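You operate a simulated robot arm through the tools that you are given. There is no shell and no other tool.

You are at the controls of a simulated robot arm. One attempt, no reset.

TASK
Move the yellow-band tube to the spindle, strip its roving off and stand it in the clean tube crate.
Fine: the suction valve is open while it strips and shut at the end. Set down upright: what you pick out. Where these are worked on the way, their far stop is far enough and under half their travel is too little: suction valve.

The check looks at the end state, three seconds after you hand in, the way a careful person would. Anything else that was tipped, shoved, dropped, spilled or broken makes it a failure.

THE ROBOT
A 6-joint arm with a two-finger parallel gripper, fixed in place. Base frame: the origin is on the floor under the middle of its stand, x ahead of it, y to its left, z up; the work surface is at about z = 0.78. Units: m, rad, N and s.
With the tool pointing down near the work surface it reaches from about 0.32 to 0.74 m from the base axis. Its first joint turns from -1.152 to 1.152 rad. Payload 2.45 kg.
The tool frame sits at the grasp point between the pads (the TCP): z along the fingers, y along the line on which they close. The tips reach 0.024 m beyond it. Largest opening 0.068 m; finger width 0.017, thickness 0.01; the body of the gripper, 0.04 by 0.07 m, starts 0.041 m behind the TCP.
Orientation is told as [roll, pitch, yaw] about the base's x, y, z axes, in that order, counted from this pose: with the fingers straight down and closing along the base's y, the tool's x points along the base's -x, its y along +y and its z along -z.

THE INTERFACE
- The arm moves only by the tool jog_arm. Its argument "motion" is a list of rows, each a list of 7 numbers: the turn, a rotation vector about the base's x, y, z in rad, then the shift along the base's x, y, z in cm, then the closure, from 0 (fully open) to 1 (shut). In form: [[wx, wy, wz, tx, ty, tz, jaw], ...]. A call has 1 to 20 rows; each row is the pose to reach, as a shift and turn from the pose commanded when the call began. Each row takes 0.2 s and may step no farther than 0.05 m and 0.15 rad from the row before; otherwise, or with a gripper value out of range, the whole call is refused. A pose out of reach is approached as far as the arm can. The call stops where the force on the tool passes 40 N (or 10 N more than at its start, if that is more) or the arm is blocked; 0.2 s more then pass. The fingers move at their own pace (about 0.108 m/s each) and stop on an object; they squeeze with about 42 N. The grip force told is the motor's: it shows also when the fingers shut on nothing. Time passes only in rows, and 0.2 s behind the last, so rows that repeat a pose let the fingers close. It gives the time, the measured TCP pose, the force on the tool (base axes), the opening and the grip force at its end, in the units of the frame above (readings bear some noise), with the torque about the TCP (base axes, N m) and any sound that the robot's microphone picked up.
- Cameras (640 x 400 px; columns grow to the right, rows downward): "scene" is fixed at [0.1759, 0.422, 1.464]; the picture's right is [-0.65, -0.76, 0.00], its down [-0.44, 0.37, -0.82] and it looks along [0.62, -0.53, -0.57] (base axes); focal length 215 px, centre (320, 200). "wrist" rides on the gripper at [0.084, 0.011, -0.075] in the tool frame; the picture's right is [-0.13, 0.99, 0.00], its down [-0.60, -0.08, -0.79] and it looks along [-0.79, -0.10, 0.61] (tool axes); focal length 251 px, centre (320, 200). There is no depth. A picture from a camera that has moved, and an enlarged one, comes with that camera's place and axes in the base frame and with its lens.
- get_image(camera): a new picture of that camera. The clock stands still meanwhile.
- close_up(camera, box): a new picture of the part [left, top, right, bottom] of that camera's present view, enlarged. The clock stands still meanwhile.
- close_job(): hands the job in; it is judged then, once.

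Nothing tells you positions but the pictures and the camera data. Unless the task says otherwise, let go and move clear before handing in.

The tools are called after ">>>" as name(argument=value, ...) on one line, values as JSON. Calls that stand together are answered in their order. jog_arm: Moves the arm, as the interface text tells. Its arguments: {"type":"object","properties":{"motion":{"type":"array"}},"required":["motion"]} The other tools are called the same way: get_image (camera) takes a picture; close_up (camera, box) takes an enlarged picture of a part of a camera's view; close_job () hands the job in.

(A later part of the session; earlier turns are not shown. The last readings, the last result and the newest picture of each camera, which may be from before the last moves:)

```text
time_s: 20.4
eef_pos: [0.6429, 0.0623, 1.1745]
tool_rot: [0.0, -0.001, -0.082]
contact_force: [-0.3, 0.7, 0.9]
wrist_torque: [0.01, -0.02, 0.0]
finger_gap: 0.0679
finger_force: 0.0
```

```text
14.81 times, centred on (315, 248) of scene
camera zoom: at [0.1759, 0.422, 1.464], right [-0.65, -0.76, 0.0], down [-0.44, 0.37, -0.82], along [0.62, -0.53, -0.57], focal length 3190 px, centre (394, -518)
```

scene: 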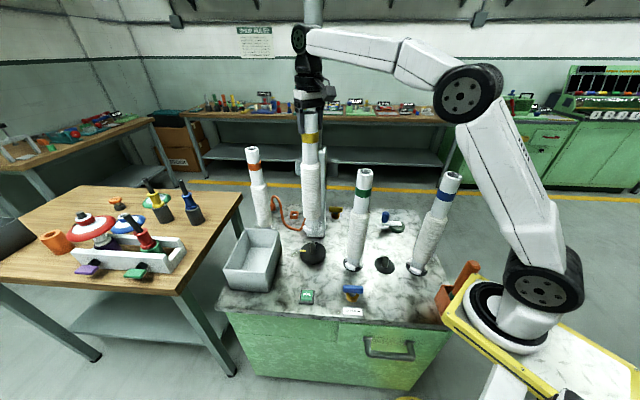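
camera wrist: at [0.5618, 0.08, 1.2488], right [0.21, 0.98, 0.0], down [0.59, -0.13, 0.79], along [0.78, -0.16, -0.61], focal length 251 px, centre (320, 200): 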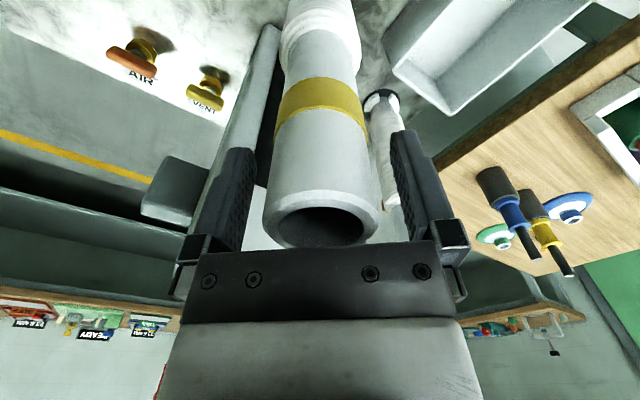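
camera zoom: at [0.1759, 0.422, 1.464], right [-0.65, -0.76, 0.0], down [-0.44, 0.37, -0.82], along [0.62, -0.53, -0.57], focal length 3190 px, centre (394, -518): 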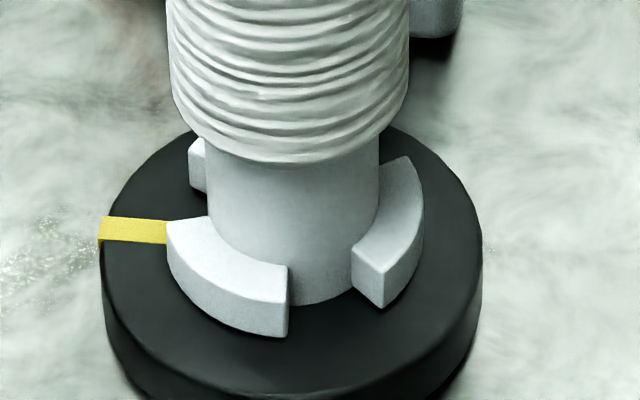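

The tube stands upright on the spindle. I'll back straight up off it, then move over to the VACUUM valve at a safe height.

>>> jog_arm(motion=[[0, 0, 0, 0, 0, 1.5, 0], [0, 0, 0, 0, 0, 3.5, 0], [0, 0, 0, 0, 0, 6, 0], [0, 0, 0, 0, 0, 9, 0], [0, 0, 0, 0, 0, 12, 0], [0, 0, 0, 0, 0, 15, 0], [0, 0, 0, 0, 0, 15, 0]])

>>> get_image(camera="scene")

>>> close_up(camera="scene", box=[325, 270, 375, 325])

```text
time_s: 22.0
eef_pos: [0.643, 0.0613, 1.3257]
tool_rot: [0.001, -0.002, -0.079]
contact_force: [0.3, 0.5, -0.1]
wrist_torque: [0.0, -0.01, 0.02]
finger_gap: 0.0681
finger_force: 0.1
```

```text
taken
```

scene: 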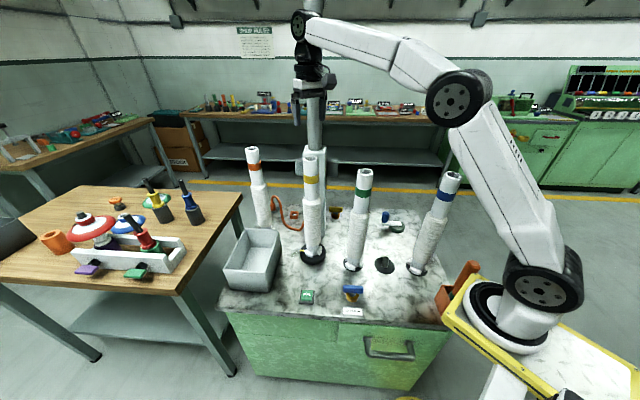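

```text
7.27 times, centred on (350, 298) of scene
camera zoom: at [0.1759, 0.422, 1.464], right [-0.65, -0.76, 0.0], down [-0.44, 0.37, -0.82], along [0.62, -0.53, -0.57], focal length 1566 px, centre (102, -509)
```

zoom: 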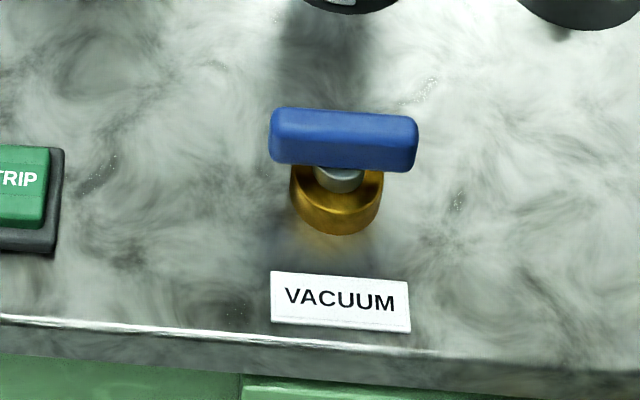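

The tube is standing well on the spindle. The valve handle lies along about 45°, centred near (0.416, 0.072). I'll move above it while turning the gripper to 45° so the fingers close across the handle.

>>> jog_arm(motion=[[0, 0, 0.12, -3.3, 0.15, 0, 0], [0, 0, 0.25, -6.5, 0.3, 0, 0], [0, 0, 0.37, -9.8, 0.45, 0, 0], [0, 0, 0.5, -13, 0.6, 0, 0], [0, 0, 0.62, -16.3, 0.75, 0, 0], [0, 0, 0.75, -19.5, 0.9, 0, 0], [0, 0, 0.865, -22.7, 1.07, 0, 0], [0, 0, 0.865, -22.7, 1.07, 0, 0]])

>>> get_image(camera="wrist")

>>> get_image(camera="scene")

```text
time_s: 23.8
eef_pos: [0.4164, 0.0747, 1.3252]
tool_rot: [0.0, -0.002, 0.785]
contact_force: [-0.9, -0.4, 0.6]
wrist_torque: [0.02, -0.01, 0.01]
finger_gap: 0.0679
finger_force: 0.1
```

```text
taken
camera wrist: at [0.3509, 0.0214, 1.3988], right [-0.61, 0.79, 0.0], down [0.48, 0.37, 0.79], along [0.63, 0.49, -0.61], focal length 251 px, centre (320, 200)
```

wrist: 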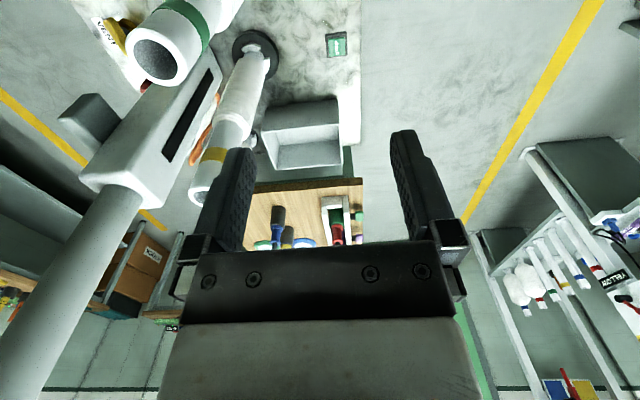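

```text
taken
```

scene: 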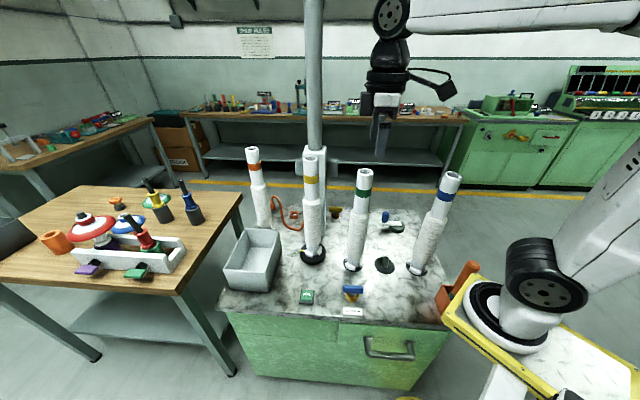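

The valve is directly below and out of the wrist view. I'll descend in stages until it comes into sight.

>>> jog_arm(motion=[[0, 0, 0, 0, -0.2, -4, 0], [0, 0, 0, 0, -0.2, -8, 0], [0, 0, 0, 0, -0.2, -12, 0], [0, 0, 0, 0, -0.2, -16, 0], [0, 0, 0, 0, -0.2, -20, 0], [0, 0, 0, 0, -0.2, -24, 0], [0, 0, 0, 0, -0.2, -28, 0], [0, 0, 0, 0, -0.2, -32, 0], [0, 0, 0, 0, -0.2, -32, 0]])

>>> get_image(camera="wrist")

>>> get_image(camera="scene")

```text
time_s: 25.8
eef_pos: [0.4159, 0.0702, 1.0041]
tool_rot: [0.001, -0.003, 0.786]
contact_force: [-0.2, -0.8, -0.7]
wrist_torque: [-0.01, -0.01, 0.01]
finger_gap: 0.0679
finger_force: 0.1
```

```text
taken
camera wrist: at [0.3503, 0.0186, 1.078], right [-0.61, 0.79, 0.0], down [0.48, 0.37, 0.79], along [0.63, 0.48, -0.61], focal length 251 px, centre (320, 200)
```

wrist: 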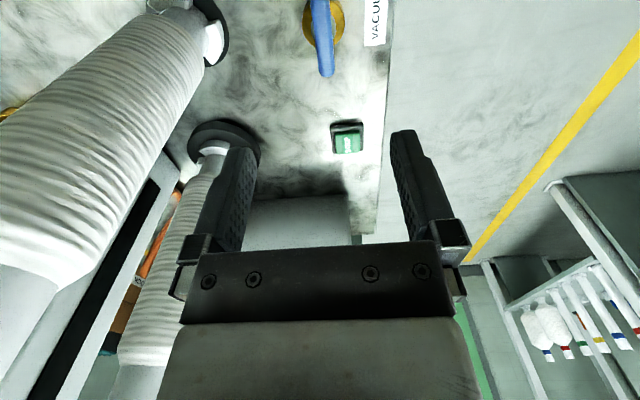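

```text
taken
```

scene: 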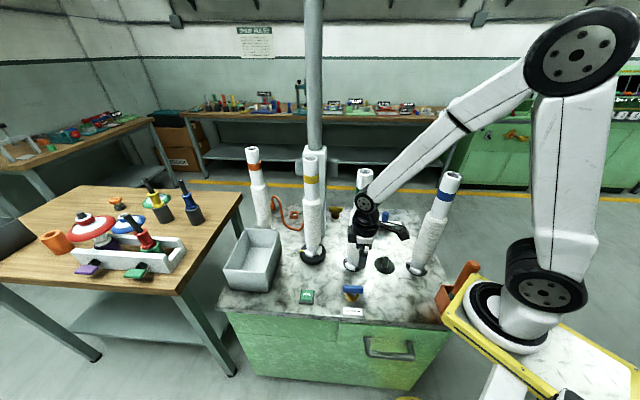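

The handle is coming into view under the gripper, roughly aligned. I'll descend another 8 cm and look closely.

>>> jog_arm(motion=[[0, 0, 0, 0, 0, -3, 0], [0, 0, 0, 0, 0, -6, 0], [0, 0, 0, 0, 0, -8, 0], [0, 0, 0, 0, 0, -8, 0]])

>>> get_image(camera="wrist")

>>> close_up(camera="scene", box=[310, 180, 430, 320])

```text
time_s: 26.8
eef_pos: [0.4165, 0.0709, 0.9245]
tool_rot: [0.0, -0.002, 0.785]
contact_force: [0.1, 0.0, 0.3]
wrist_torque: [-0.03, 0.01, -0.03]
finger_gap: 0.068
finger_force: 0.1
```

```text
taken
camera wrist: at [0.3509, 0.0196, 0.9983], right [-0.61, 0.79, 0.0], down [0.48, 0.37, 0.79], along [0.63, 0.48, -0.61], focal length 251 px, centre (320, 200)
```

wrist: 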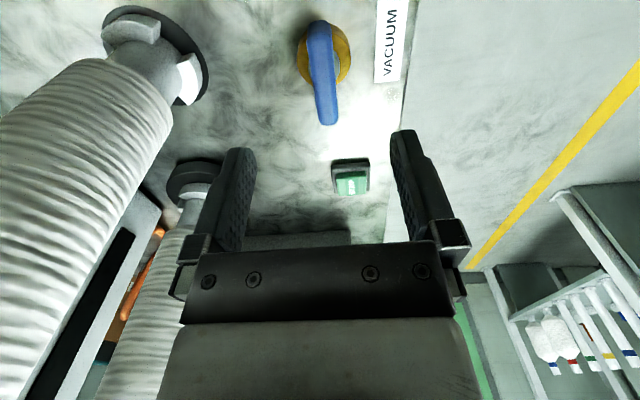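

```text
2.86 times, centred on (370, 250) of scene
camera zoom: at [0.1759, 0.422, 1.464], right [-0.65, -0.76, 0.0], down [-0.44, 0.37, -0.82], along [0.62, -0.53, -0.57], focal length 615 px, centre (177, 57)
```

zoom: 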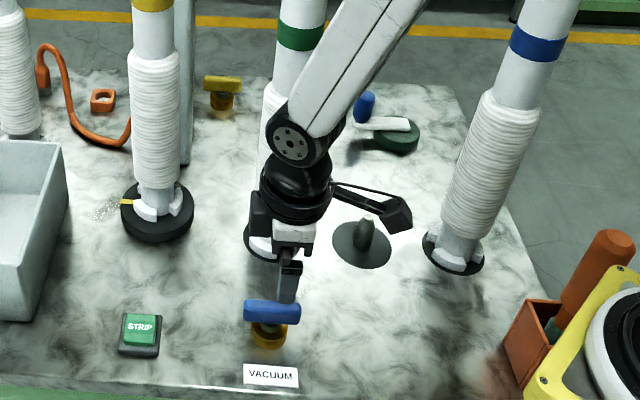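

The handle sits between the fingers, centred at about (0.417, 0.073) with its top near z = 0.828. I'll descend so the fingertips straddle it, stopping above the brass body.

>>> jog_arm(motion=[[0, 0, 0, 0.1, 0.2, -2.5, 0], [0, 0, 0, 0.1, 0.2, -5, 0], [0, 0, 0, 0.1, 0.2, -7, 0], [0, 0, 0, 0.1, 0.2, -8, 0], [0, 0, 0, 0.1, 0.2, -8.5, 0], [0, 0, 0, 0.1, 0.2, -8.5, 0]])

>>> get_image(camera="wrist")

>>> close_up(camera="scene", box=[325, 255, 385, 320])

```text
time_s: 28.2
eef_pos: [0.4168, 0.0729, 0.8392]
tool_rot: [0.0, -0.002, 0.786]
contact_force: [0.1, -0.1, 0.0]
wrist_torque: [0.01, -0.01, 0.0]
finger_gap: 0.068
finger_force: 0.0
```

```text
taken
camera wrist: at [0.3519, 0.0211, 0.9137], right [-0.61, 0.79, 0.0], down [0.48, 0.37, 0.79], along [0.63, 0.48, -0.61], focal length 251 px, centre (320, 200)
```

wrist: 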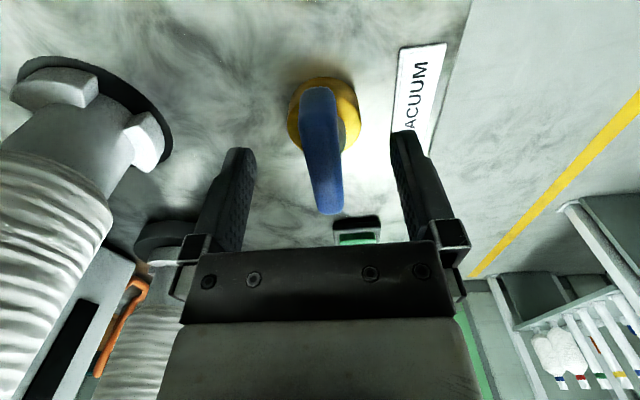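

```text
6.15 times, centred on (355, 288) of scene
camera zoom: at [0.1759, 0.422, 1.464], right [-0.65, -0.76, 0.0], down [-0.44, 0.37, -0.82], along [0.62, -0.53, -0.57], focal length 1325 px, centre (105, -338)
```

zoom: 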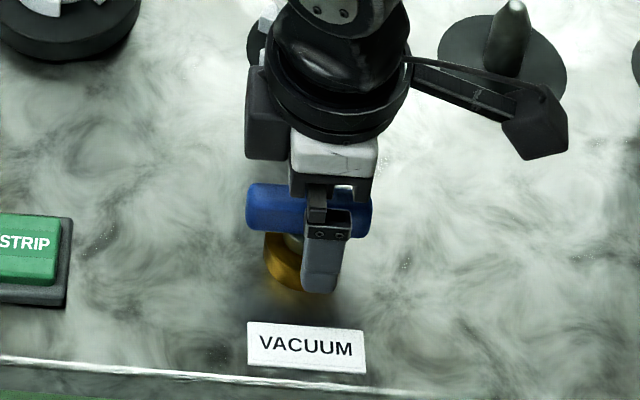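

The fingers straddle the handle, well centred. I'll lower 3 mm more and close on it.

>>> jog_arm(motion=[[0, 0, 0, 0, 0, -0.3, 0], [0, 0, 0, 0, 0, -0.3, 0.5], [0, 0, 0, 0, 0, -0.3, 1], [0, 0, 0, 0, 0, -0.3, 1], [0, 0, 0, 0, 0, -0.3, 1]])

>>> get_image(camera="wrist")

```text
time_s: 29.5
eef_pos: [0.4161, 0.0738, 0.8368]
tool_rot: [0.0, 0.001, 0.788]
contact_force: [-4.3, 10.3, 1.0]
wrist_torque: [0.03, -0.3, 0.02]
finger_gap: 0.0158
finger_force: 34.8
stopped in row 5: the force on the tool passed its limit at 41 N (the readings are from after the stop); the commanded pose is now the measured one
```

```text
taken
camera wrist: at [0.3508, 0.0223, 0.9111], right [-0.61, 0.79, 0.0], down [0.48, 0.37, 0.79], along [0.63, 0.49, -0.61], focal length 251 px, centre (320, 200)
```

wrist: 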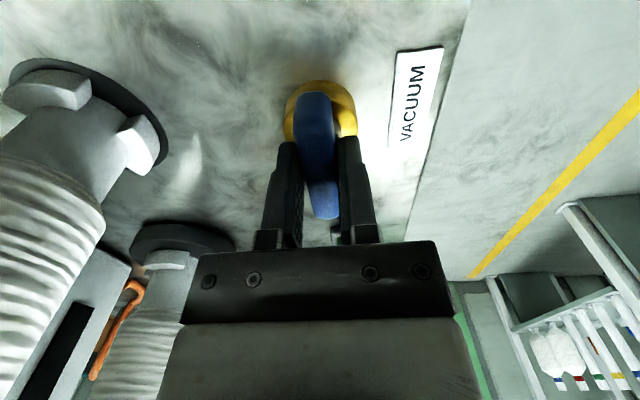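

The handle is gripped, 16 mm wide, with a sideways preload of about 10 N. I'll relax that with a sub-millimetre shift before turning.

>>> jog_arm(motion=[[0, 0, 0, -0.05, 0.06, 0, 1], [0, 0, 0, -0.07, 0.09, 0, 1], [0, 0, 0, -0.07, 0.09, 0, 1]])

```text
time_s: 30.3
eef_pos: [0.4153, 0.0735, 0.837]
tool_rot: [0.001, -0.001, 0.787]
contact_force: [3.1, -7.5, 10.4]
wrist_torque: [-0.96, 0.48, -0.03]
finger_gap: 0.016
finger_force: 35.1
```

>>> jog_arm(motion=[[0, 0, 0, 0.03, -0.04, 0, 1], [0, 0, 0, 0.03, -0.04, 0, 1], [0, 0, 0, 0.03, -0.04, 0, 1]])

>>> close_up(camera="scene", box=[325, 240, 400, 320])

>>> close_up(camera="wrist", box=[220, 60, 420, 250])

```text
time_s: 31.1
eef_pos: [0.4174, 0.0742, 0.8369]
tool_rot: [0.001, -0.002, 0.789]
contact_force: [1.4, -4.3, 24.5]
wrist_torque: [-0.67, 0.37, -0.04]
finger_gap: 0.0158
finger_force: 35.0
```

```text
5.00 times, centred on (362, 280) of scene
camera zoom: at [0.1756, 0.4219, 1.4641], right [-0.65, -0.76, 0.0], down [-0.44, 0.37, -0.82], along [0.62, -0.53, -0.57], focal length 1077 px, centre (108, -200)
```

zoom: 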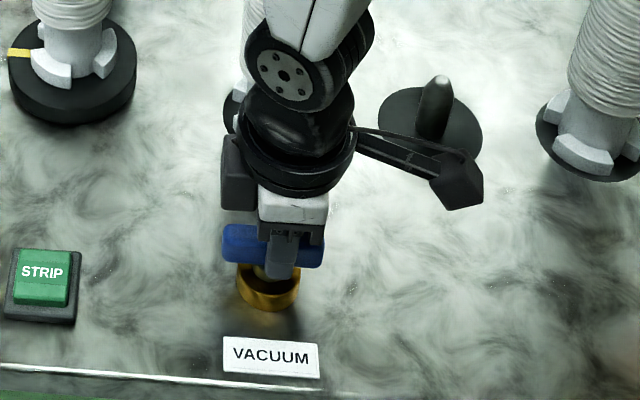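

```text
2.11 times, centred on (320, 155) of wrist
camera zoom: at [0.3506, 0.0223, 0.9109], right [-0.61, 0.79, 0.0], down [0.48, 0.37, 0.79], along [0.63, 0.49, -0.61], focal length 529 px, centre (320, 295)
```

zoom: 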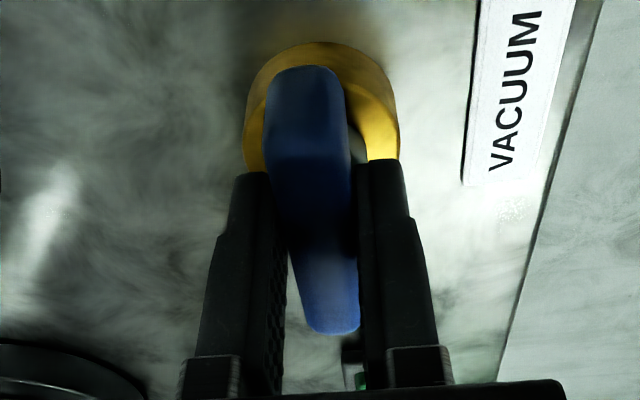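

The upward force is climbing, and the wrist view shows the fingertips almost on the brass body. I'll open, rise a few millimetres, re-centre and grip again.

>>> jog_arm(motion=[[0, 0, 0, 0, 0, 0, 0.6], [0, 0, 0, 0, 0, 0.2, 0.5], [0, 0, 0, 0, 0, 0.4, 0.5], [0, 0, 0, 0, 0, 0.4, 0.5]])

>>> close_up(camera="wrist", box=[220, 60, 420, 250])

```text
time_s: 32.1
eef_pos: [0.4164, 0.074, 0.8402]
tool_rot: [0.002, 0.001, 0.786]
contact_force: [0.8, 0.2, -0.1]
wrist_torque: [-0.03, 0.01, 0.0]
finger_gap: 0.0338
finger_force: 0.0
```

```text
2.11 times, centred on (320, 155) of wrist
camera zoom: at [0.3504, 0.0222, 0.915], right [-0.61, 0.79, 0.0], down [0.48, 0.37, 0.79], along [0.63, 0.49, -0.61], focal length 529 px, centre (320, 295)
```

zoom: 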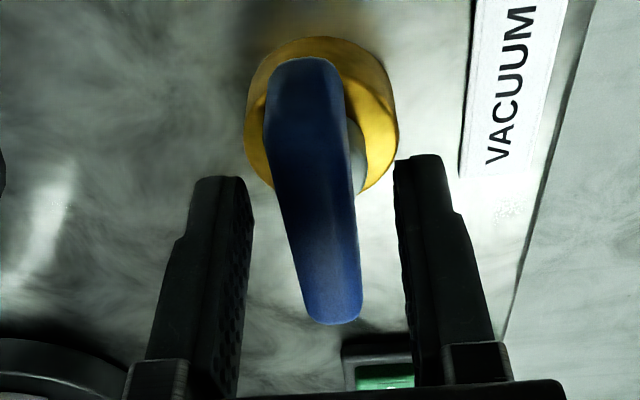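

Now the tips are above the brass and the handle is centred. I'll close gently here.

>>> jog_arm(motion=[[0, 0, 0, -0.04, 0.03, 0, 0.5], [0, 0, 0, -0.04, 0.03, 0, 0.7], [0, 0, 0, -0.04, 0.03, 0, 0.75], [0, 0, 0, -0.04, 0.03, 0, 0.8], [0, 0, 0, -0.04, 0.03, 0, 1], [0, 0, 0, -0.04, 0.03, 0, 1]])

```text
time_s: 33.5
eef_pos: [0.4158, 0.0737, 0.8412]
tool_rot: [0.002, 0.0, 0.788]
contact_force: [6.3, -14.1, -1.2]
wrist_torque: [-0.31, -0.27, -0.04]
finger_gap: 0.0159
finger_force: 35.0
```

>>> jog_arm(motion=[[0, 0, 0, 0.02, -0.04, 0, 1], [0, 0, 0, 0.04, -0.07, 0, 1], [0, 0, 0, 0.04, -0.07, 0, 1]])

```text
time_s: 34.3
eef_pos: [0.4163, 0.0741, 0.8403]
tool_rot: [0.003, -0.001, 0.789]
contact_force: [0.7, -5.9, 3.9]
wrist_torque: [0.5, -0.89, -0.01]
finger_gap: 0.0161
finger_force: 34.9
```

The grip is stable with low forces. I'll try turning the handle slightly clockwise, the side where the camera stays clear of the green tube, and feel for a stop.

>>> jog_arm(motion=[[0, 0, -0.05, 0, -0.02, 0, 1], [0, 0, -0.1, 0, -0.02, 0, 1], [0, 0, -0.12, 0, -0.02, 0, 1]])

>>> close_up(camera="wrist", box=[220, 60, 420, 250])

```text
time_s: 35.1
eef_pos: [0.4162, 0.0743, 0.8409]
tool_rot: [0.003, 0.002, 0.667]
contact_force: [0.8, 1.6, 1.7]
wrist_torque: [0.11, -0.2, 1.0]
finger_gap: 0.018
finger_force: 36.2
```

```text
2.11 times, centred on (320, 155) of wrist
camera zoom: at [0.3447, 0.0304, 0.915], right [-0.51, 0.86, 0.0], down [0.52, 0.31, 0.79], along [0.68, 0.41, -0.61], focal length 529 px, centre (320, 295)
```

zoom: 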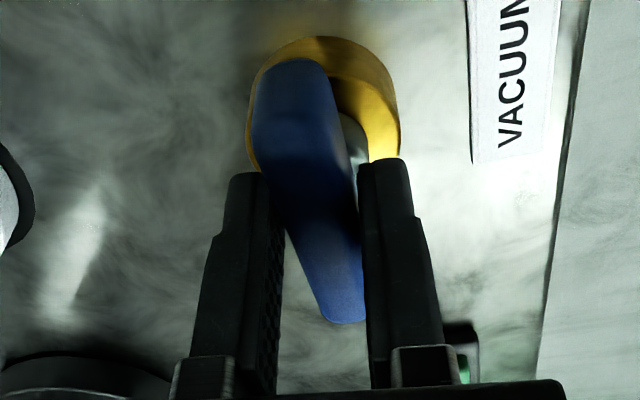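

The handle resists clockwise, with 1 N·m of torque and the fingers twisting on it, so that is the shut stop. I'll go back and try counter-clockwise by a small amount.

>>> jog_arm(motion=[[0, 0, 0.06, 0, 0.01, 0, 1], [0, 0, 0.12, 0, 0.01, 0, 1], [0, 0, 0.2, 0, 0.01, 0, 1], [0, 0, 0.28, 0, 0.01, 0, 1], [0, 0, 0.28, 0, 0.01, 0, 1]])

>>> close_up(camera="wrist", box=[220, 60, 420, 250])

>>> close_up(camera="scene", box=[325, 240, 400, 320])

```text
time_s: 36.3
eef_pos: [0.4153, 0.073, 0.8404]
tool_rot: [0.003, 0.001, 0.948]
contact_force: [5.6, -11.4, -6.4]
wrist_torque: [-0.96, 0.36, -0.08]
finger_gap: 0.0158
finger_force: 34.7
```

```text
2.11 times, centred on (320, 155) of wrist
camera zoom: at [0.3599, 0.0114, 0.9149], right [-0.73, 0.68, 0.0], down [0.42, 0.44, 0.79], along [0.54, 0.58, -0.61], focal length 529 px, centre (320, 295)
```

zoom: 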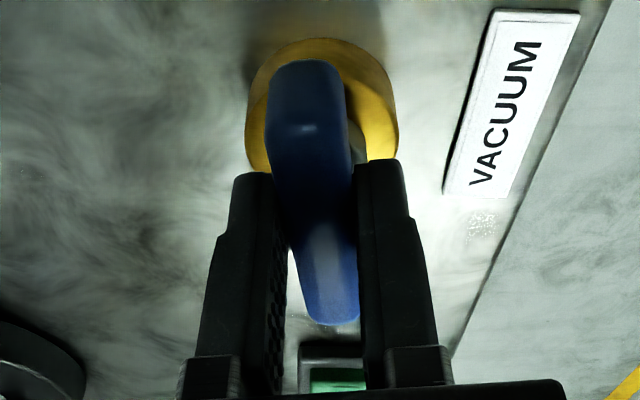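

```text
5.00 times, centred on (362, 280) of scene
camera zoom: at [0.1762, 0.4218, 1.464], right [-0.65, -0.76, 0.0], down [-0.44, 0.37, -0.82], along [0.62, -0.53, -0.57], focal length 1077 px, centre (108, -200)
```

zoom: 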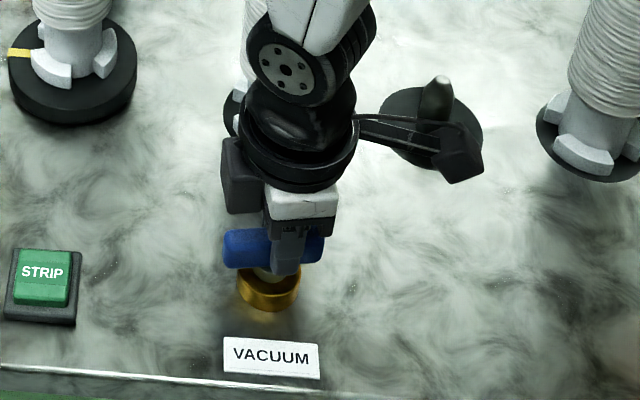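

The handle turns freely counter-clockwise, so that opens the valve. I'll continue that way about 35° more, stopping before the camera swings near the green tube.

>>> jog_arm(motion=[[0, 0, 0.08, 0.02, -0.03, 0.02, 1], [0, 0, 0.16, 0.03, -0.05, 0.03, 1], [0, 0, 0.24, 0.03, -0.05, 0.03, 1], [0, 0, 0.32, 0.03, -0.05, 0.03, 1], [0, 0, 0.32, 0.03, -0.05, 0.03, 1]])

>>> get_image(camera="wrist")

>>> close_up(camera="scene", box=[325, 240, 400, 320])

```text
time_s: 37.5
eef_pos: [0.4179, 0.0723, 0.8404]
tool_rot: [0.001, -0.001, 1.269]
contact_force: [13.4, -22.6, -25.9]
wrist_torque: [-0.22, -0.17, -0.07]
finger_gap: 0.0157
finger_force: 34.8
```

```text
taken
camera wrist: at [0.3834, -0.0043, 0.9149], right [-0.91, 0.42, 0.0], down [0.26, 0.55, 0.79], along [0.33, 0.72, -0.61], focal length 251 px, centre (320, 200)
```

wrist: 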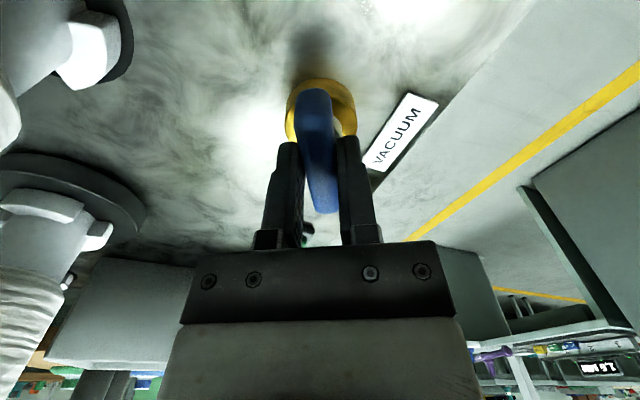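

```text
5.00 times, centred on (362, 280) of scene
camera zoom: at [0.1767, 0.4215, 1.4641], right [-0.65, -0.76, 0.0], down [-0.44, 0.37, -0.82], along [0.62, -0.53, -0.57], focal length 1077 px, centre (108, -200)
```

zoom: 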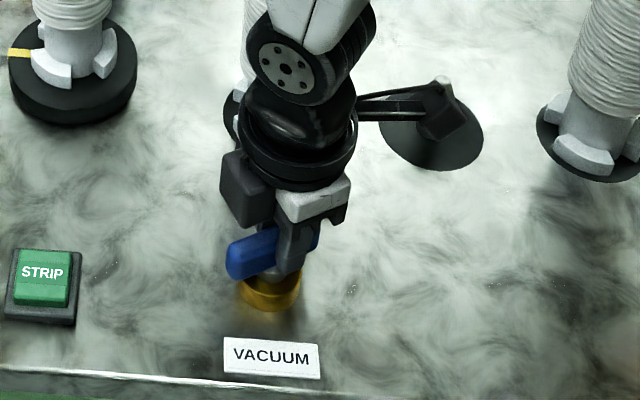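

The handle turns with the gripper, but a sideways preload is building because my turning centre is slightly off the valve axis. I'll correct the centre by about a millimetre, then continue.

>>> jog_arm(motion=[[0, 0, 0, 0.04, -0.06, -0.03, 1], [0, 0, 0, 0.06, -0.1, -0.05, 1], [0, 0, 0, 0.06, -0.1, -0.05, 1]])

```text
time_s: 38.3
eef_pos: [0.4182, 0.0718, 0.841]
tool_rot: [0.001, 0.0, 1.27]
contact_force: [9.1, -1.3, -16.6]
wrist_torque: [0.87, -0.37, -0.03]
finger_gap: 0.0157
finger_force: 35.1
```

>>> jog_arm(motion=[[0, 0, 0.08, 0.03, 0, -0.03, 1], [0, 0, 0.16, 0.05, 0, -0.05, 1], [0, 0, 0.24, 0.05, 0, -0.05, 1], [0, 0, 0.3, 0.05, 0, -0.05, 1], [0, 0, 0.3, 0.05, 0, -0.05, 1]])

>>> get_image(camera="wrist")

>>> close_up(camera="scene", box=[325, 200, 425, 320])

```text
time_s: 39.5
eef_pos: [0.419, 0.0714, 0.8416]
tool_rot: [0.0, 0.0, 1.57]
contact_force: [6.4, 2.0, 22.5]
wrist_torque: [-0.38, 0.02, 0.0]
finger_gap: 0.0161
finger_force: 34.8
```

```text
taken
camera wrist: at [0.4088, -0.0115, 0.9149], right [-0.99, 0.13, 0.0], down [0.08, 0.6, 0.79], along [0.1, 0.79, -0.61], focal length 251 px, centre (320, 200)
```

wrist: 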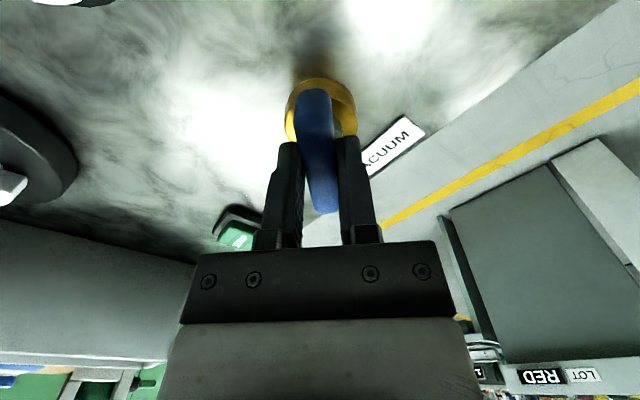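

```text
3.33 times, centred on (375, 260) of scene
camera zoom: at [0.1757, 0.4221, 1.464], right [-0.65, -0.76, 0.0], down [-0.44, 0.37, -0.82], along [0.62, -0.53, -0.57], focal length 718 px, centre (137, 0)
```

zoom: 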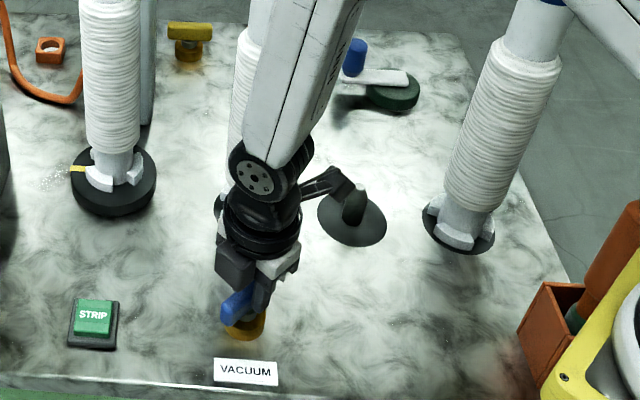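

The handle has now turned 45°. Before the camera gets close to the green tube, I'll let go, rise, and spin the gripper half a turn the safe way to regrasp from the other side.

>>> jog_arm(motion=[[0, 0, 0, 0, 0, 0.04, 1], [0, 0, 0, 0, 0, 0.04, 0.5], [0, 0, 0, 0, 0, 0.04, 0], [0, 0, 0, 0, 0, 0.04, 0], [0, 0, 0, 0, 0, 2, 0], [0, 0, 0, 0, 0, 5, 0], [0, 0, 0, 0, 0, 8, 0], [0, 0, 0, 0, 0, 8, 0]])

>>> get_image(camera="wrist")

>>> close_up(camera="scene", box=[325, 240, 400, 320])

```text
time_s: 41.3
eef_pos: [0.4178, 0.0714, 0.9194]
tool_rot: [0.001, -0.001, 1.568]
contact_force: [0.2, -0.7, 0.4]
wrist_torque: [-0.01, 0.01, -0.01]
finger_gap: 0.0681
finger_force: 0.0
```

```text
taken
camera wrist: at [0.4076, -0.0125, 0.9939], right [-0.99, 0.13, 0.0], down [0.08, 0.6, 0.79], along [0.1, 0.79, -0.61], focal length 251 px, centre (320, 200)
```

wrist: 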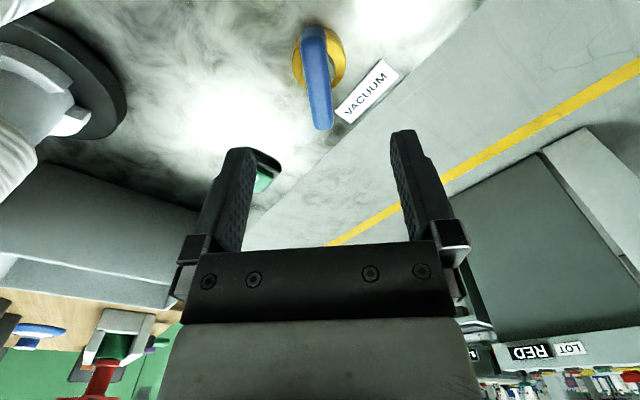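

```text
5.00 times, centred on (362, 280) of scene
camera zoom: at [0.1759, 0.422, 1.464], right [-0.65, -0.76, 0.0], down [-0.44, 0.37, -0.82], along [0.62, -0.53, -0.57], focal length 1077 px, centre (108, -200)
```

zoom: 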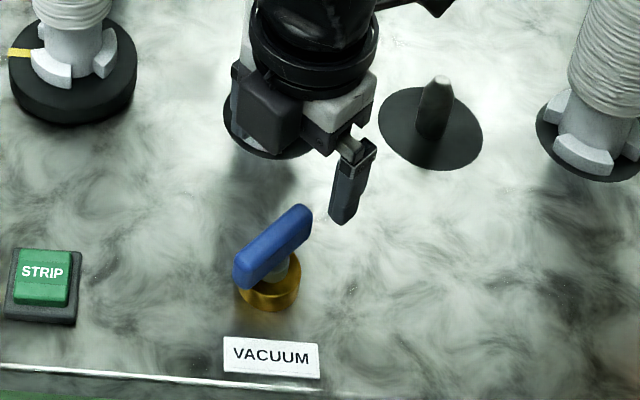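

The handle is now 45° open. I'll spin the gripper clockwise through 180°, with the camera passing on the robot's side.

>>> jog_arm(motion=[[0, 0, -0.14, 0, 0, 0, 0], [0, 0, -0.28, 0, 0, 0, 0], [0, 0, -0.42, 0, 0, 0, 0], [0, 0, -0.56, 0, 0, 0, 0], [0, 0, -0.7, 0, 0, 0, 0], [0, 0, -0.84, 0, 0, 0, 0], [0, 0, -0.98, 0, 0, 0, 0], [0, 0, -1.12, 0, 0, 0, 0], [0, 0, -1.26, 0, 0, 0, 0], [0, 0, -1.4, 0, 0, 0, 0], [0, 0, -1.54, 0, 0, 0, 0], [0, 0, -1.54, 0, 0, 0, 0]])

>>> jog_arm(motion=[[0, 0, -0.14, 0, 0, 0, 0], [0, 0, -0.28, 0, 0, 0, 0], [0, 0, -0.42, 0, 0, 0, 0], [0, 0, -0.56, 0, 0, 0, 0], [0, 0, -0.7, 0, 0, 0, 0], [0, 0, -0.84, 0, 0, 0, 0], [0, 0, -0.98, 0, 0, 0, 0], [0, 0, -1.12, 0, 0, 0, 0], [0, 0, -1.26, 0, 0, 0, 0], [0, 0, -1.4, 0, 0, 0, 0], [0, 0, -1.54, 0, 0, 0, 0], [0, 0, -1.6, 0, 0, 0, 0], [0, 0, -1.6, 0, 0, 0, 0]])

>>> get_image(camera="wrist")

>>> get_image(camera="scene")

```text
time_s: 43.9
eef_pos: [0.4175, 0.0715, 0.9208]
tool_rot: [-0.001, 0.001, 0.026]
contact_force: [-0.1, 0.7, -0.8]
wrist_torque: [0.04, -0.02, 0.04]
finger_gap: 0.068
finger_force: 0.1
```

```text
time_s: 46.7
eef_pos: [0.4176, 0.0709, 0.9205]
tool_rot: [0.001, -0.001, -1.574]
contact_force: [-0.2, 0.3, -1.1]
wrist_torque: [0.0, -0.01, 0.02]
finger_gap: 0.0681
finger_force: 0.0
```

```text
taken
camera wrist: at [0.4302, 0.1561, 0.9945], right [0.99, -0.13, 0.0], down [-0.08, -0.6, 0.79], along [-0.1, -0.79, -0.61], focal length 251 px, centre (320, 200)
```

wrist: 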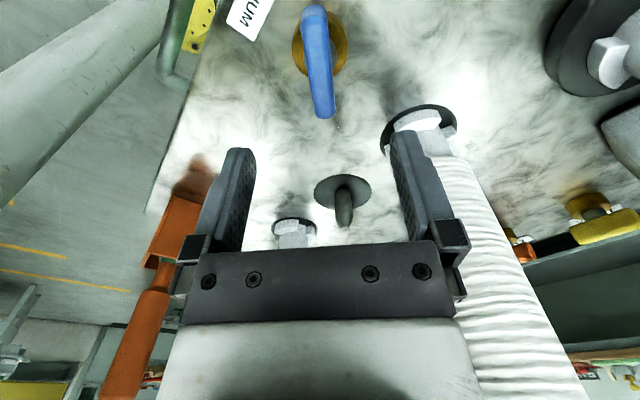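

```text
taken
```

scene: 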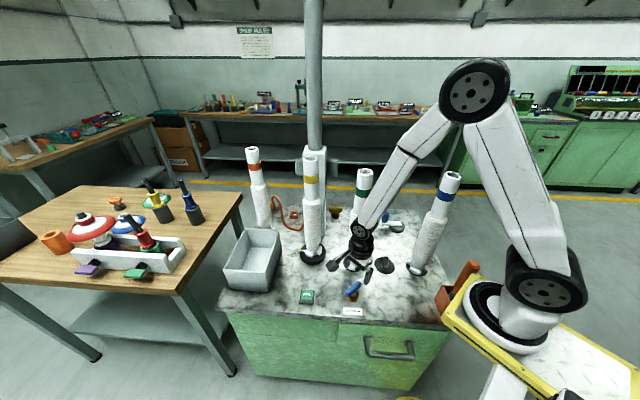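

The arm reaches this orientation fine. Comparing the opposite views puts the valve axis at about (0.4197, 0.077). I'll centre on it and descend to grip the handle again.

>>> jog_arm(motion=[[0, 0, 0, 0.2, 0.55, -2.5, 0], [0, 0, 0, 0.2, 0.55, -5, 0], [0, 0, 0, 0.2, 0.55, -7, 0], [0, 0, 0, 0.2, 0.55, -7.9, 0], [0, 0, 0, 0.2, 0.55, -7.9, 0]])

>>> get_image(camera="wrist")

>>> close_up(camera="scene", box=[325, 230, 405, 320])

```text
time_s: 47.9
eef_pos: [0.4199, 0.0778, 0.8413]
tool_rot: [0.001, -0.001, -1.572]
contact_force: [0.5, 0.2, 0.5]
wrist_torque: [-0.04, -0.04, 0.01]
finger_gap: 0.0679
finger_force: 0.1
```

```text
taken
camera wrist: at [0.4318, 0.1621, 0.9153], right [0.99, -0.13, 0.0], down [-0.08, -0.6, 0.79], along [-0.1, -0.79, -0.61], focal length 251 px, centre (320, 200)
```

wrist: 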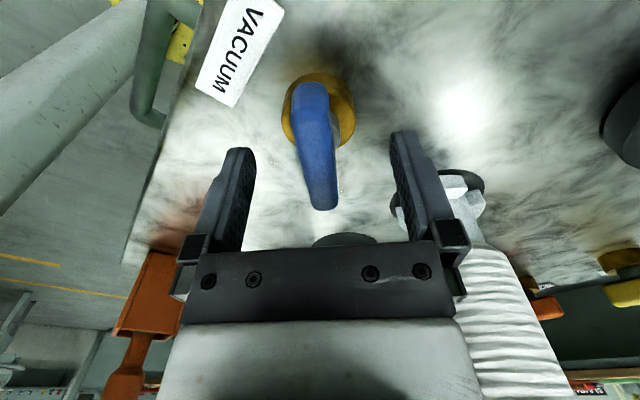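

```text
4.44 times, centred on (365, 275) of scene
camera zoom: at [0.1759, 0.422, 1.464], right [-0.65, -0.76, 0.0], down [-0.44, 0.37, -0.82], along [0.62, -0.53, -0.57], focal length 957 px, centre (120, -133)
```

zoom: 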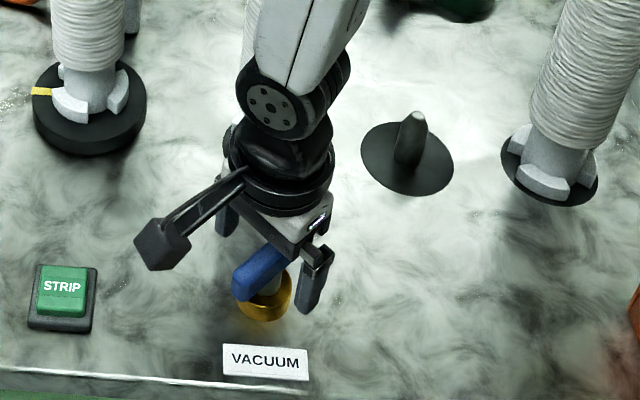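

The handle is between the fingers, perhaps a millimetre off centre. I'll adjust and close gently.

>>> jog_arm(motion=[[0, 0, 0, -0.08, 0, 0, 0.3], [0, 0, 0, -0.08, 0, 0, 0.6], [0, 0, 0, -0.08, 0, 0, 0.72], [0, 0, 0, -0.08, 0, 0, 0.8], [0, 0, 0, -0.08, 0, 0, 1], [0, 0, 0, -0.08, 0, 0, 1]])

```text
time_s: 49.3
eef_pos: [0.419, 0.077, 0.8416]
tool_rot: [0.001, 0.001, -1.571]
contact_force: [1.6, -1.3, -1.2]
wrist_torque: [0.11, 0.19, 0.0]
finger_gap: 0.0157
finger_force: 34.9
```

Good grip with almost no preload. I'll turn on counter-clockwise toward the open stop.

>>> jog_arm(motion=[[0, 0, 0.08, 0, 0, 0, 1], [0, 0, 0.16, 0, 0, 0, 1], [0, 0, 0.24, 0, 0, 0, 1], [0, 0, 0.32, 0, 0, 0, 1], [0, 0, 0.4, 0, 0, 0, 1], [0, 0, 0.4, 0, 0, 0, 1]])

>>> get_image(camera="wrist")

```text
time_s: 50.7
eef_pos: [0.4177, 0.0773, 0.8428]
tool_rot: [0.0, -0.001, -1.171]
contact_force: [-4.9, 1.7, 4.3]
wrist_torque: [0.1, 0.04, 0.0]
finger_gap: 0.0157
finger_force: 34.7
```

```text
taken
camera wrist: at [0.3969, 0.1594, 0.9154], right [0.96, 0.27, 0.0], down [0.16, -0.59, 0.79], along [0.21, -0.76, -0.61], focal length 251 px, centre (320, 200)
```

wrist: 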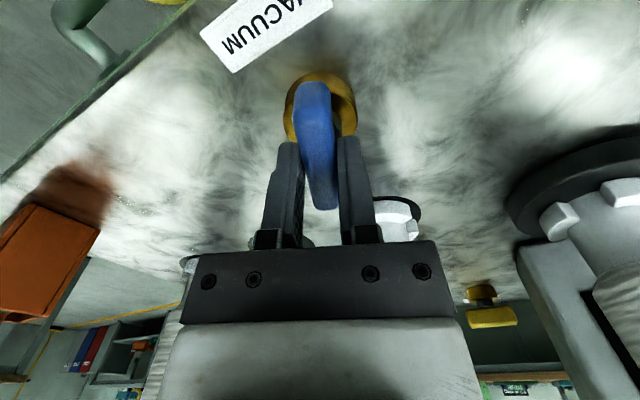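

>>> jog_arm(motion=[[0, 0, 0.08, -0.03, 0.01, 0, 1], [0, 0, 0.16, -0.03, 0.01, 0, 1], [0, 0, 0.24, -0.03, 0.01, 0, 1], [0, 0, 0.32, -0.03, 0.01, 0, 1], [0, 0, 0.38, -0.03, 0.01, 0, 1], [0, 0, 0.38, -0.03, 0.01, 0, 1]])

>>> get_image(camera="wrist")

```text
time_s: 52.1
eef_pos: [0.4175, 0.0765, 0.8415]
tool_rot: [0.001, 0.0, -0.792]
contact_force: [-5.5, -5.9, -1.6]
wrist_torque: [-0.49, -0.36, 0.04]
finger_gap: 0.0161
finger_force: 35.1
```

```text
taken
camera wrist: at [0.3679, 0.1449, 0.9154], right [0.8, 0.6, 0.0], down [0.37, -0.49, 0.79], along [0.48, -0.63, -0.61], focal length 251 px, centre (320, 200)
```

wrist: 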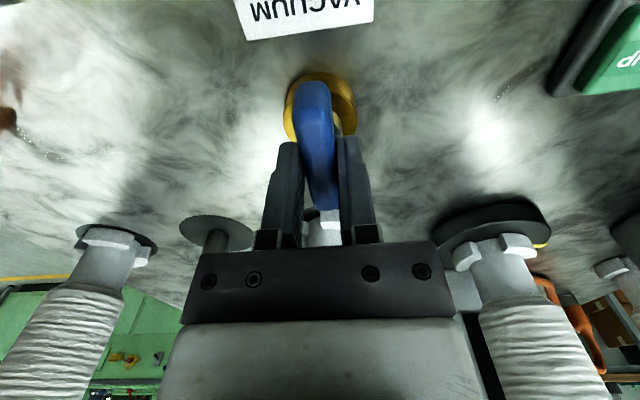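

The handle is now 90° from shut. I'll nudge a little farther to feel whether this is the far stop.

>>> jog_arm(motion=[[0, 0, 0.05, -0.02, -0.03, 0, 1], [0, 0, 0.1, -0.02, -0.03, 0, 1], [0, 0, 0.1, -0.02, -0.03, 0, 1]])

>>> close_up(camera="wrist", box=[220, 60, 420, 250])

```text
time_s: 52.9
eef_pos: [0.42, 0.0774, 0.8416]
tool_rot: [0.001, 0.001, -0.692]
contact_force: [-6.4, -1.6, 2.8]
wrist_torque: [0.19, 0.3, -0.92]
finger_gap: 0.0173
finger_force: 35.3
```

```text
2.11 times, centred on (320, 155) of wrist
camera zoom: at [0.3615, 0.1395, 0.9154], right [0.73, 0.68, 0.0], down [0.41, -0.45, 0.79], along [0.54, -0.58, -0.61], focal length 529 px, centre (320, 295)
```

zoom: 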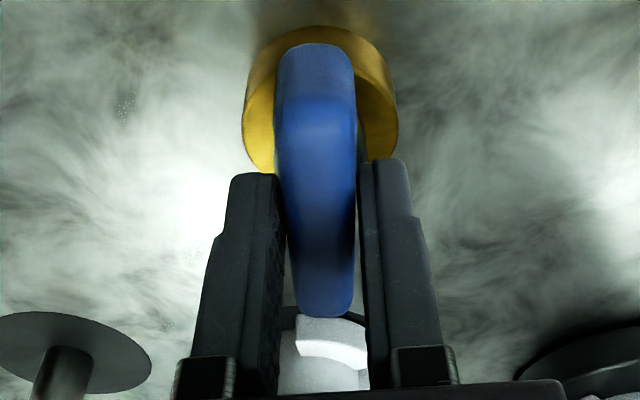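

That's the far stop: torque rises and the fingers start to twist, so the valve is fully open. I'll relax, release and rise.

>>> jog_arm(motion=[[0, 0, -0.09, 0, 0, 0, 1], [0, 0, -0.09, 0, 0, 0, 0.6], [0, 0, -0.09, 0, 0, 0, 0], [0, 0, -0.09, 0, 0, 0, 0], [0, 0, -0.09, 0, 0, 2, 0], [0, 0, -0.09, 0, 0, 5, 0], [0, 0, -0.09, 0, 0, 9, 0], [0, 0, -0.09, 0, 0, 9, 0]])

>>> get_image(camera="wrist")

>>> close_up(camera="scene", box=[285, 230, 405, 320])

```text
time_s: 54.7
eef_pos: [0.4159, 0.0769, 0.9314]
tool_rot: [0.002, 0.002, -0.782]
contact_force: [-0.6, -0.1, -0.1]
wrist_torque: [0.01, -0.01, 0.02]
finger_gap: 0.0684
finger_force: 0.1
```

```text
taken
camera wrist: at [0.3666, 0.1443, 1.0059], right [0.79, 0.61, 0.0], down [0.37, -0.48, 0.79], along [0.49, -0.63, -0.61], focal length 251 px, centre (320, 200)
```

wrist: 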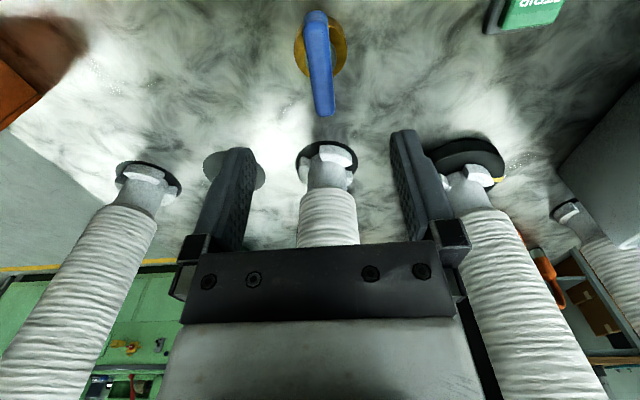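

```text
4.44 times, centred on (345, 275) of scene
camera zoom: at [0.1759, 0.422, 1.464], right [-0.65, -0.76, 0.0], down [-0.44, 0.37, -0.82], along [0.62, -0.53, -0.57], focal length 957 px, centre (209, -133)
```

zoom: 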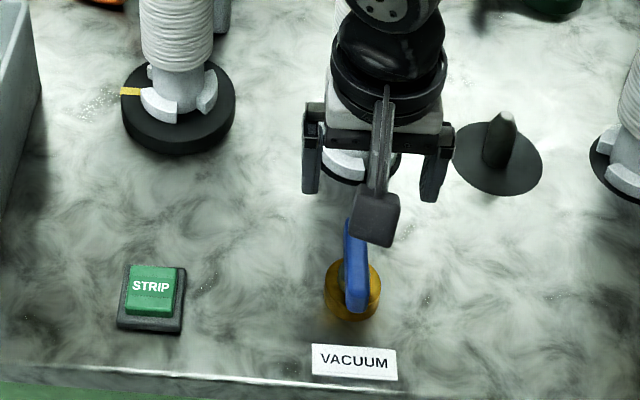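

The valve is fully open, with its handle square to the label, and the tubes are undisturbed. Next I'll move over the STRIP button with the fingers closed.

>>> jog_arm(motion=[[0, 0, 0, 2.3, 2.8, 1, 0], [0, 0, 0, 4.6, 5.7, 1, 0.5], [0, 0, 0, 7, 8.5, 1, 1], [0, 0, 0, 9.3, 11.4, 1, 1], [0, 0, 0, 9.3, 11.4, 1, 1], [0, 0, 0, 9.3, 11.4, 1, 1]])

>>> get_image(camera="wrist")

>>> close_up(camera="scene", box=[270, 220, 370, 320])

```text
time_s: 56.1
eef_pos: [0.5112, 0.1922, 0.9408]
tool_rot: [0.002, -0.001, -0.782]
contact_force: [-0.3, 0.1, -0.3]
wrist_torque: [0.0, 0.02, 0.02]
finger_gap: 0.0004
finger_force: 23.5
```

```text
taken
camera wrist: at [0.4607, 0.2594, 1.015], right [0.79, 0.61, 0.0], down [0.37, -0.48, 0.79], along [0.49, -0.63, -0.61], focal length 251 px, centre (320, 200)
```

wrist: 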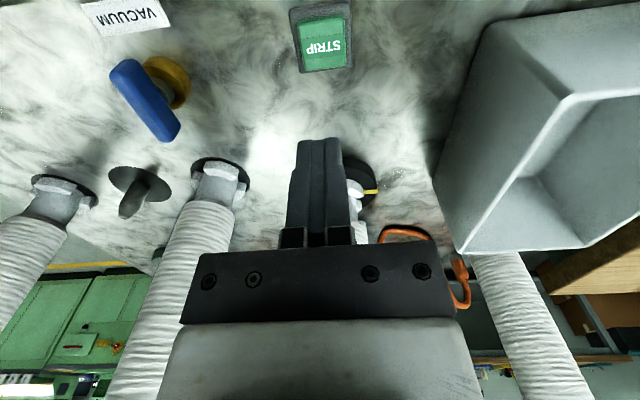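

```text
4.00 times, centred on (320, 270) of scene
camera zoom: at [0.1759, 0.422, 1.464], right [-0.65, -0.76, 0.0], down [-0.44, 0.37, -0.82], along [0.62, -0.53, -0.57], focal length 861 px, centre (320, -80)
```

zoom: 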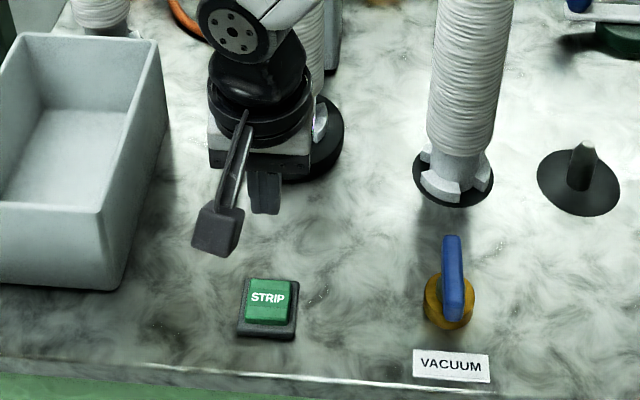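

The button is beneath the closed fingertips at about (0.510, 0.195). I'll descend to just above it.

>>> jog_arm(motion=[[0, 0, 0, -0.1, 0.2, -3, 1], [0, 0, 0, -0.1, 0.2, -6, 1], [0, 0, 0, -0.1, 0.2, -8.5, 1], [0, 0, 0, -0.1, 0.2, -9.8, 1], [0, 0, 0, -0.1, 0.2, -9.8, 1]])

>>> get_image(camera="wrist")

>>> close_up(camera="scene", box=[280, 260, 340, 315])

```text
time_s: 57.3
eef_pos: [0.5114, 0.1941, 0.844]
tool_rot: [0.001, -0.001, -0.781]
contact_force: [0.2, 0.9, 0.0]
wrist_torque: [0.01, -0.01, -0.03]
finger_gap: 0.0
finger_force: 23.2
```

```text
taken
camera wrist: at [0.4599, 0.2613, 0.9173], right [0.79, 0.61, 0.0], down [0.37, -0.48, 0.79], along [0.49, -0.63, -0.61], focal length 251 px, centre (320, 200)
```

wrist: 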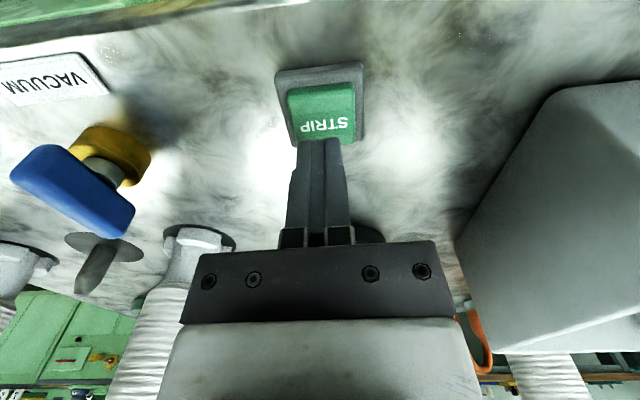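

```text
7.27 times, centred on (310, 288) of scene
camera zoom: at [0.1759, 0.422, 1.464], right [-0.65, -0.76, 0.0], down [-0.44, 0.37, -0.82], along [0.62, -0.53, -0.57], focal length 1566 px, centre (393, -436)
```

zoom: 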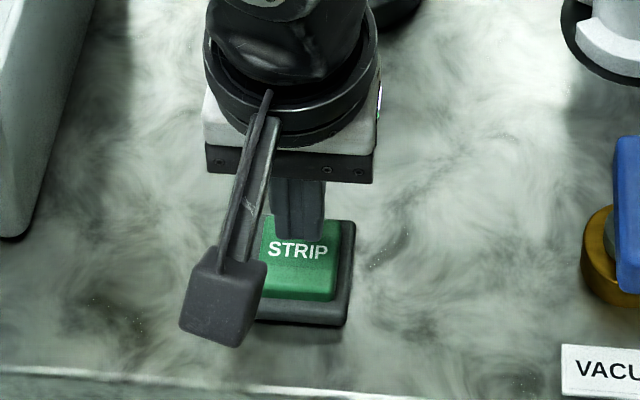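

The fingertips are just above the button. I'll press down in small steps and listen.

>>> jog_arm(motion=[[0, 0, 0, -0.1, 0.1, -0.5, 1], [0, 0, 0, -0.1, 0.1, -1, 1], [0, 0, 0, -0.1, 0.1, -1.4, 1], [0, 0, 0, -0.1, 0.1, -1.7, 1], [0, 0, 0, -0.1, 0.1, -1.7, 1]])

>>> close_up(camera="scene", box=[270, 220, 350, 315])

```text
time_s: 58.5
eef_pos: [0.5084, 0.195, 0.8257]
tool_rot: [0.001, 0.0, -0.781]
contact_force: [-0.7, -0.7, -0.3]
wrist_torque: [-0.03, -0.03, 0.03]
finger_gap: 0.0
finger_force: 23.7
```

```text
4.21 times, centred on (310, 268) of scene
camera zoom: at [0.1759, 0.422, 1.464], right [-0.65, -0.76, 0.0], down [-0.44, 0.37, -0.82], along [0.62, -0.53, -0.57], focal length 907 px, centre (362, -84)
```

zoom: 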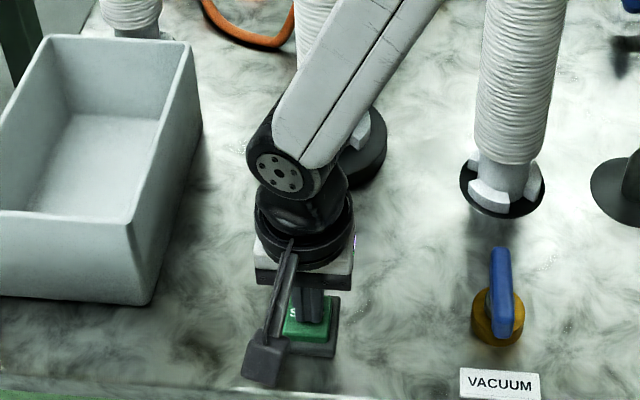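

No contact yet, so I'll continue down in small steps.

>>> jog_arm(motion=[[0, 0, 0, 0, 0, -0.2, 1], [0, 0, 0, 0, 0, -0.4, 1], [0, 0, 0, 0, 0, -0.6, 1], [0, 0, 0, 0, 0, -0.6, 1]])

>>> close_up(camera="wrist", box=[240, 40, 400, 180])

```text
time_s: 59.5
eef_pos: [0.5092, 0.1947, 0.8206]
tool_rot: [0.002, 0.0, -0.782]
contact_force: [-0.5, 0.5, 2.9]
wrist_torque: [0.03, 0.03, 0.01]
finger_gap: 0.0002
finger_force: 24.2
heard: click
```

```text
2.86 times, centred on (320, 110) of wrist
camera zoom: at [0.4587, 0.2616, 0.8943], right [0.79, 0.61, 0.0], down [0.37, -0.48, 0.79], along [0.49, -0.63, -0.61], focal length 718 px, centre (320, 457)
```

zoom: 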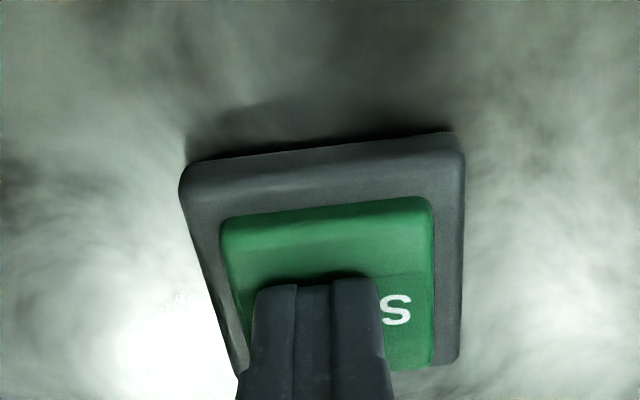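

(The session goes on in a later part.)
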